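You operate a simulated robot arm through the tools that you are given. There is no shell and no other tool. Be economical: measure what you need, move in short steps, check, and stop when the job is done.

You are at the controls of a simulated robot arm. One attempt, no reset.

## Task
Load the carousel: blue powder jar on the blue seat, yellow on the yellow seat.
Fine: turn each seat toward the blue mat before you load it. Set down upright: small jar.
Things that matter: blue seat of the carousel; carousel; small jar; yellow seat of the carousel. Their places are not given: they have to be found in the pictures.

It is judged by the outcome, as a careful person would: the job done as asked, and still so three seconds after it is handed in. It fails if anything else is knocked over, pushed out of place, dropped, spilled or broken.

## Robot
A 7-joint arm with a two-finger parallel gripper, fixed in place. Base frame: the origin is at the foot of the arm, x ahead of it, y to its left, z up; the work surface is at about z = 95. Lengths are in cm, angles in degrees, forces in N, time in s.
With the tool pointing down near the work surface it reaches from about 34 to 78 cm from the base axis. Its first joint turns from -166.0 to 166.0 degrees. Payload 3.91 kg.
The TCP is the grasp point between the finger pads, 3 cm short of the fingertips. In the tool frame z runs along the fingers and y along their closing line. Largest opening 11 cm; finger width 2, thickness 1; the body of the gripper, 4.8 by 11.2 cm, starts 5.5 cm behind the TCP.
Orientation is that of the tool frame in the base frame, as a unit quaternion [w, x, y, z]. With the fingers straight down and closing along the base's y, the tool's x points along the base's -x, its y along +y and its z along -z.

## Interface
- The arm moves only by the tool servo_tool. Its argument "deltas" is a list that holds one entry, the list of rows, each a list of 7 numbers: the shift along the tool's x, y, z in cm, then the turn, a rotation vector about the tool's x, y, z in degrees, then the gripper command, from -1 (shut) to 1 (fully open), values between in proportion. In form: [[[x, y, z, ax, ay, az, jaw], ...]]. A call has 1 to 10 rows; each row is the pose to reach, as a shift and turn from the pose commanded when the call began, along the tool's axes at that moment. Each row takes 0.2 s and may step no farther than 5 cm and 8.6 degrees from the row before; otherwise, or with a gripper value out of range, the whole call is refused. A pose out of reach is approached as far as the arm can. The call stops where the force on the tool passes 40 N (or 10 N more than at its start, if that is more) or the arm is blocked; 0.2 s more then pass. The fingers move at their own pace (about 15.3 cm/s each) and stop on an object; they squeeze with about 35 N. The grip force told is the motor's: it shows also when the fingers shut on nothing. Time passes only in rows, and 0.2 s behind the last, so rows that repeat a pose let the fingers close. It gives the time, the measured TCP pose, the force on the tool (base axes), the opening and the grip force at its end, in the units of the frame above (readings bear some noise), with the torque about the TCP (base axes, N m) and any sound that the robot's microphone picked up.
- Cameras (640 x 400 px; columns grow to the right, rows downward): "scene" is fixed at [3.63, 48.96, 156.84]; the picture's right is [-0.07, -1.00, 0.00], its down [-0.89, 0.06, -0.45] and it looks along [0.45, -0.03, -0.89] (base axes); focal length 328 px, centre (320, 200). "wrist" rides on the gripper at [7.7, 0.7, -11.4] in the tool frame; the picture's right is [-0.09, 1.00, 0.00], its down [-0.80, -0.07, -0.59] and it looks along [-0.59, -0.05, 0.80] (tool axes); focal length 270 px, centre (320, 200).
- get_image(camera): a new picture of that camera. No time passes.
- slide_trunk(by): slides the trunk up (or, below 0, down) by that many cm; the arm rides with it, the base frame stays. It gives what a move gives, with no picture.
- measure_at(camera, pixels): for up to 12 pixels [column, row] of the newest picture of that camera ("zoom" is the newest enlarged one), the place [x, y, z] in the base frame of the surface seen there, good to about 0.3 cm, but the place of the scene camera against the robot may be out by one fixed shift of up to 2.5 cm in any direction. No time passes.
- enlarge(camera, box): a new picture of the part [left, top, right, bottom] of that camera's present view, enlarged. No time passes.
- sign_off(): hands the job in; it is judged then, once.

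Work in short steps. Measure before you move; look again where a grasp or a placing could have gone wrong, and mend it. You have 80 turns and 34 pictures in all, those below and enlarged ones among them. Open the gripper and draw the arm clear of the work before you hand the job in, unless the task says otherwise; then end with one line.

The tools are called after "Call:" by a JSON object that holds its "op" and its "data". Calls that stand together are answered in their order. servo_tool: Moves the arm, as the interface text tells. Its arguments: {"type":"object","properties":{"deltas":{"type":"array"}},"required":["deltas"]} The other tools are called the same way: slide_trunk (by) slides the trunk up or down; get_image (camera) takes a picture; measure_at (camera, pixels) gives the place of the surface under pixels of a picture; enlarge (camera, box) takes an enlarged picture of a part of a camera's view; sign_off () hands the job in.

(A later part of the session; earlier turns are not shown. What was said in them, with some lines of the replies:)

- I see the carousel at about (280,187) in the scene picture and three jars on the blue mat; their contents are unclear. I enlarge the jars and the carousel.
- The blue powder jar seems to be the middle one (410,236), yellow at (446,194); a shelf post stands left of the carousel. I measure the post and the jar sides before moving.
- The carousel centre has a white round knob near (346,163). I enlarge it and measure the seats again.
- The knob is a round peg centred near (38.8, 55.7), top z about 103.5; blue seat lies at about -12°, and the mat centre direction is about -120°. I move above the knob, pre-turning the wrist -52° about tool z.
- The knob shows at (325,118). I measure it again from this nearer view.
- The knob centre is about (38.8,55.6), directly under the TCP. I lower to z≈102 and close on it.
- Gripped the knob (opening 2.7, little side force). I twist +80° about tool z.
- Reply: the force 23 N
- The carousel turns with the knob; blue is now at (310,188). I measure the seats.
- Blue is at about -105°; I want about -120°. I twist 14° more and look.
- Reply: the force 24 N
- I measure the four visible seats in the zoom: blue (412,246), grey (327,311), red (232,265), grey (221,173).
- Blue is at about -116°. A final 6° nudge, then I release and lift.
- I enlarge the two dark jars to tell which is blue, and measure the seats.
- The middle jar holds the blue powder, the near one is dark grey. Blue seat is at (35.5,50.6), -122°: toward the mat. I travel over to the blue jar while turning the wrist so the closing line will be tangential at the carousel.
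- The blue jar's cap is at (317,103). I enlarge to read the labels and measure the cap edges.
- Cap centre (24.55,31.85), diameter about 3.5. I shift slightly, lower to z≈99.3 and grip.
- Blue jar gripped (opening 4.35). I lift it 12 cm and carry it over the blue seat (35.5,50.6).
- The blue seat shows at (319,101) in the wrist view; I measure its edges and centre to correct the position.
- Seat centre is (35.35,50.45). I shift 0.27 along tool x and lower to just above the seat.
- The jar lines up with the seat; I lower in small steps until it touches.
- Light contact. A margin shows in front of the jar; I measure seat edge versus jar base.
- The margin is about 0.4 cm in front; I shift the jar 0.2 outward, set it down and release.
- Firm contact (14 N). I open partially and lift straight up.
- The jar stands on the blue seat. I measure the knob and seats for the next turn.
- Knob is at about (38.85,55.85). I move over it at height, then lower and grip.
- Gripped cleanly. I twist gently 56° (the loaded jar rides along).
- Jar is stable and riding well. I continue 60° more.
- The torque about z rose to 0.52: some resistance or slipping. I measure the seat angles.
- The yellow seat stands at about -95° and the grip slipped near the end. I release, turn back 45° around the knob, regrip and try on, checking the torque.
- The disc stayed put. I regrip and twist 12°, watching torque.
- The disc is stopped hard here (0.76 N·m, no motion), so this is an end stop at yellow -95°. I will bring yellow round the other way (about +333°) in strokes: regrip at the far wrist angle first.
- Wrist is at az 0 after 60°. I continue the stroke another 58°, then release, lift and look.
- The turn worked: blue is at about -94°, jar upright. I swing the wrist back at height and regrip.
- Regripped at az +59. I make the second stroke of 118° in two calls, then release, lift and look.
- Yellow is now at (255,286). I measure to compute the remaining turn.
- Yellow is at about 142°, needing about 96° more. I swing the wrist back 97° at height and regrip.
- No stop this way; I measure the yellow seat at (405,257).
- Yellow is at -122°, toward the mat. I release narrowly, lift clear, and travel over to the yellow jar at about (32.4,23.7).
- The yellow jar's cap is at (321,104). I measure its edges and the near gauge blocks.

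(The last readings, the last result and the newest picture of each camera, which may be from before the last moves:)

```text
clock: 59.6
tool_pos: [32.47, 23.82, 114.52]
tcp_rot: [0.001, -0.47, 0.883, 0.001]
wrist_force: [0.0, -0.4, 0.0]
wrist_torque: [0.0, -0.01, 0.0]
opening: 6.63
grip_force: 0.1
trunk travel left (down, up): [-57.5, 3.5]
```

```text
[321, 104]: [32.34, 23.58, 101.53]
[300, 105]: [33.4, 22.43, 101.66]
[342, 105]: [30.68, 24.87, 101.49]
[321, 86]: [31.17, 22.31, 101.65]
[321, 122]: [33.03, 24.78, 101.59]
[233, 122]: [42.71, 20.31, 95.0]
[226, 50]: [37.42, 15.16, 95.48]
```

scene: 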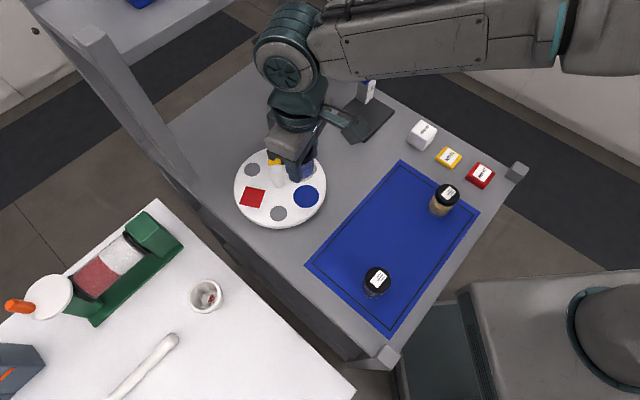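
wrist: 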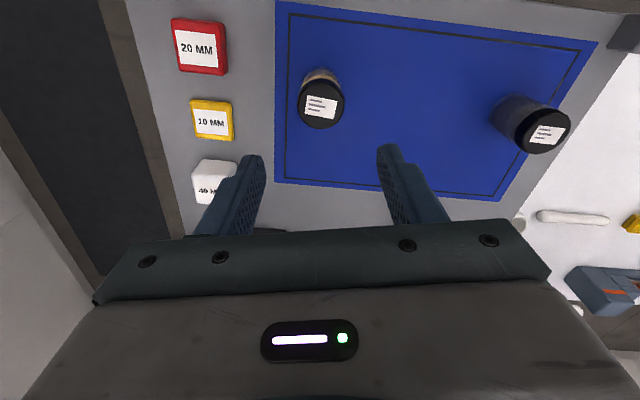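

Cap centre is (32.05,23.6), blocks are far enough. I shift slightly, lower to z≈99.4 and grip.

Call:
{"op": "servo_tool", "data": {"deltas": [[[0.39, 0.2, 4, 0, 0, 0, 0.2], [0.39, 0.2, 8, 0, 0, 0, 0.2], [0.39, 0.2, 11, 0, 0, 0, 0.2], [0.39, 0.2, 13.3, 0, 0, 0, 0.2], [0.39, 0.2, 15.1, 0, 0, 0, 0.2], [0.39, 0.2, 15.1, 0, 0, 0, -1], [0.39, 0.2, 15.1, 0, 0, 0, -1], [0.39, 0.2, 15.1, 0, 0, 0, -1]]]}}

```text
clock: 61.4
tool_pos: [32.05, 23.81, 99.53]
tcp_rot: [0.0, -0.469, 0.883, 0.0]
wrist_force: [0.8, -0.1, 1.2]
wrist_torque: [0.05, 0.0, -0.03]
opening: 4.35
grip_force: 34.8
trunk travel left (down, up): [-57.5, 3.5]
```

Gripped (4.35). I lift 12 cm, then carry it to above the yellow seat at about (35.4,50.5).

Call:
{"op": "servo_tool", "data": {"deltas": [[[0, 0, -3, 0, 0, 0, -1], [0, 0, -7, 0, 0, 0, -1], [0, 0, -11, 0, 0, 0, -1], [-3, 1.5, -12, 0, 0, 0, -1], [-7, 3.5, -12, 0, 0, 0, -1], [-11, 5.5, -12, 0, 0, 0, -1], [-15, 7.5, -12, 0, 0, 0, -1], [-19, 9.5, -12, 0, 0, 0, -1], [-22, 11.2, -12, 0, 0, 0, -1], [-24, 12.15, -12, 0, 0, 0, -1]]]}}

Call:
{"op": "get_image", "data": {"camera": "wrist"}}

```text
clock: 63.6
tool_pos: [35.17, 50.43, 111.33]
tcp_rot: [-0.001, -0.47, 0.883, 0.0]
wrist_force: [0.3, 0.4, -0.3]
wrist_torque: [0.01, 0.02, -0.01]
opening: 4.37
grip_force: 34.6
trunk travel left (down, up): [-57.5, 3.5]
```

```text
7 pictures are left
```

wrist: 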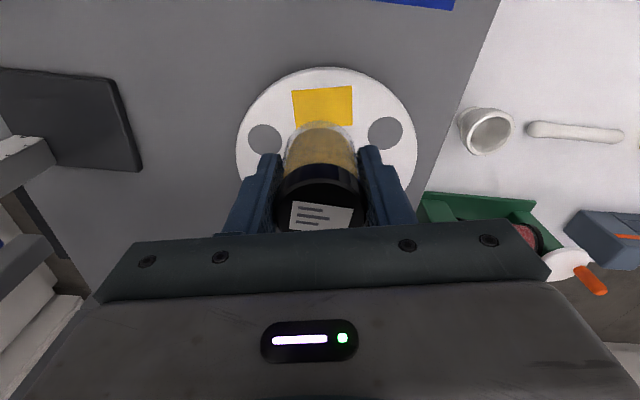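

I measure the yellow seat's visible edges for the placing correction.

Call:
{"op": "measure_at", "data": {"camera": "wrist", "pixels": [[293, 91], [351, 87], [322, 89], [353, 123], [296, 125], [324, 108], [265, 139], [385, 133]]}}

```text
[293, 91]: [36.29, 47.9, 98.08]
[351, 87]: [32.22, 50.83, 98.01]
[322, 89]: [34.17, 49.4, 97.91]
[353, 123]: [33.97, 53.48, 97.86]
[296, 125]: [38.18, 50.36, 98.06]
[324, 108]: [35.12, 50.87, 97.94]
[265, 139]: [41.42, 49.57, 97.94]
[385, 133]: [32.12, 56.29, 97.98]
```

The yellow seat centre is about (35.2,50.6), under the TCP already. I lower to just above it.

Call:
{"op": "servo_tool", "data": {"deltas": [[[0, 0, 3, 0, 0, 0, -1], [0, 0, 6, 0, 0, 0, -1], [0, 0, 8, 0, 0, 0, -1], [0, 0, 8.8, 0, 0, 0, -1], [0, 0, 8.8, 0, 0, 0, -1]]]}}

Call:
{"op": "enlarge", "data": {"camera": "wrist", "box": [220, 80, 420, 240]}}

```text
clock: 64.8
tool_pos: [35.34, 50.18, 102.38]
tcp_rot: [0.001, -0.469, 0.883, 0.001]
wrist_force: [-0.2, -0.2, 0.0]
wrist_torque: [0.01, 0.03, 0.02]
opening: 4.35
grip_force: 35.0
trunk travel left (down, up): [-57.5, 3.5]
```

```text
2.50 times, centred on (320, 160) of wrist
```

zoom: 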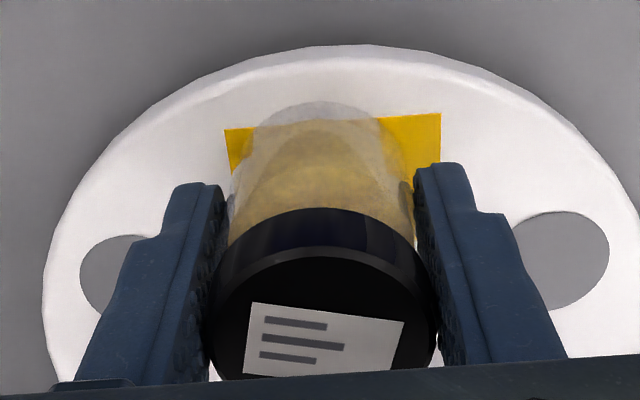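

Front/back is right; the jar is about 0.2 cm left of the seat's centre, so I shift +0.2 along tool y and lower to contact.

Call:
{"op": "servo_tool", "data": {"deltas": [[[0, 0.2, 0, 0, 0, 0, -1], [0, 0.2, 0.2, 0, 0, 0, -1], [0, 0.2, 0.4, 0, 0, 0, -1], [0, 0.2, 0.55, 0, 0, 0, -1]]]}}

```text
clock: 65.8
tool_pos: [35.17, 50.41, 102.25]
tcp_rot: [0.002, -0.47, 0.883, 0.001]
wrist_force: [-1.0, -1.9, 11.9]
wrist_torque: [-0.14, 0.1, 0.0]
opening: 4.37
grip_force: 35.0
trunk travel left (down, up): [-57.5, 3.5]
```

Contact at 12 N: the jar stands on the seat. I open gently, lift straight up and look.

Call:
{"op": "servo_tool", "data": {"deltas": [[[0, 0, -0.1, 0, 0, 0, -0.1], [0, 0, -0.1, 0, 0, 0, 0.1], [0, 0, -0.1, 0, 0, 0, 0.1], [0, 0, -3, 0, 0, 0, 0.1], [0, 0, -7, 0, 0, 0, 0.1], [0, 0, -11, 0, 0, 0, 0.1], [4, 0, -13, 0, 0, 0, 0.1], [8, 0, -15, 0, 0, 0, 0.1], [12, 0, -17, 0, 0, 0, 0.1]]]}}

Call:
{"op": "get_image", "data": {"camera": "wrist"}}

Call:
{"op": "get_image", "data": {"camera": "scene"}}

```text
clock: 67.8
tool_pos: [28.45, 40.39, 118.96]
tcp_rot: [0.001, -0.47, 0.883, 0.001]
wrist_force: [-0.3, 0.0, 0.0]
wrist_torque: [0.02, 0.02, 0.01]
opening: 6.05
grip_force: 0.1
trunk travel left (down, up): [-57.5, 3.5]
```

```text
5 pictures are left
```

wrist: 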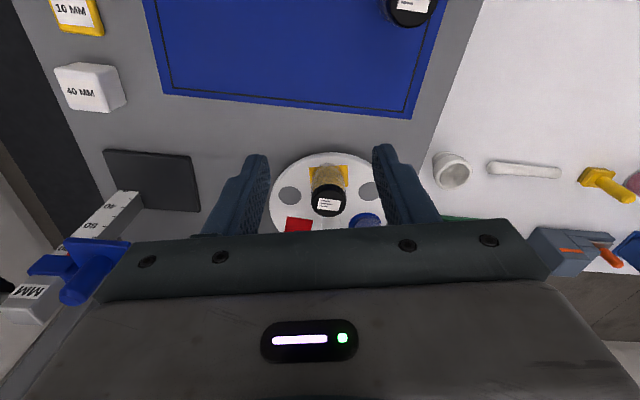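

```text
4 pictures are left
```

scene: 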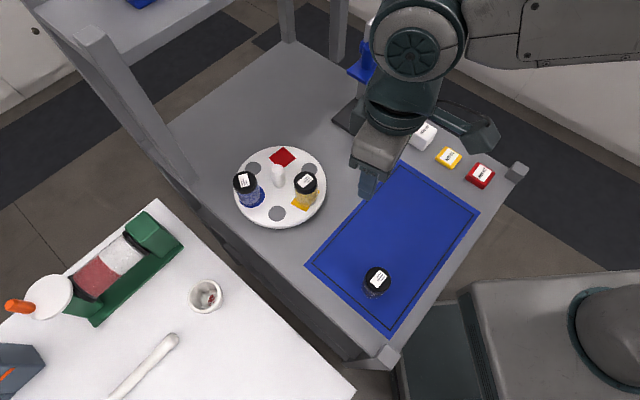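

I zoom in on the carousel for a final check.

Call:
{"op": "enlarge", "data": {"camera": "scene", "box": [220, 130, 340, 240]}}

```text
3.64 times, centred on (280, 185) of scene
```

zoom: 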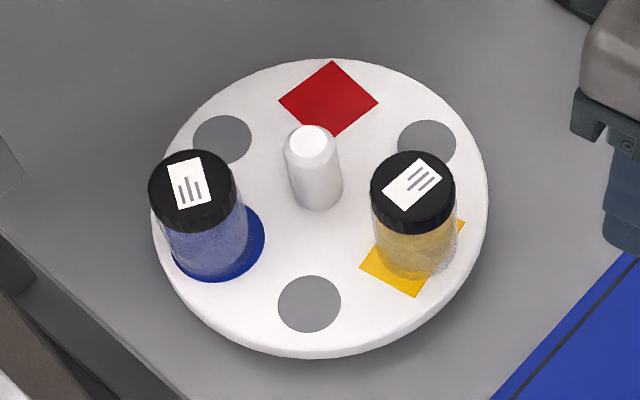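

Both jars are upright on their seats. The blue one may sit slightly off centre; I measure cap centres and seat edges.

Call:
{"op": "measure_at", "data": {"camera": "zoom", "pixels": [[192, 184], [155, 188], [228, 182], [264, 235], [218, 281], [250, 265], [222, 139], [313, 303], [412, 180], [374, 182], [452, 180], [332, 98]]}}

```text
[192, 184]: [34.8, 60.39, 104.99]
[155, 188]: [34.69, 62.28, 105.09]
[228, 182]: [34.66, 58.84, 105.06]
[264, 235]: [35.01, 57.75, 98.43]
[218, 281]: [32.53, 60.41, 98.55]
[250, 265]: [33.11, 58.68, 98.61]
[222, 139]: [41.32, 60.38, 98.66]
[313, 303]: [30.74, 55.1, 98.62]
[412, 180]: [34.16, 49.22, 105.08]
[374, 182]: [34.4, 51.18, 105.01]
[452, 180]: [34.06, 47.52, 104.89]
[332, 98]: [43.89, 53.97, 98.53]
```

Blue cap centre (34.75,60.5) against seat centre (34.6,60.4), and yellow (34.2,49.3) against (34.25,49.6). Both are well placed and the arm is open and clear, so I hand the job in.

Call:
{"op": "sign_off", "data": {}}

```text
The job is handed in.
```

The blue powder jar is on the blue seat and the yellow one is on the yellow seat; I turned each seat toward the blue mat before loading it, and both jars were upright at the last check.
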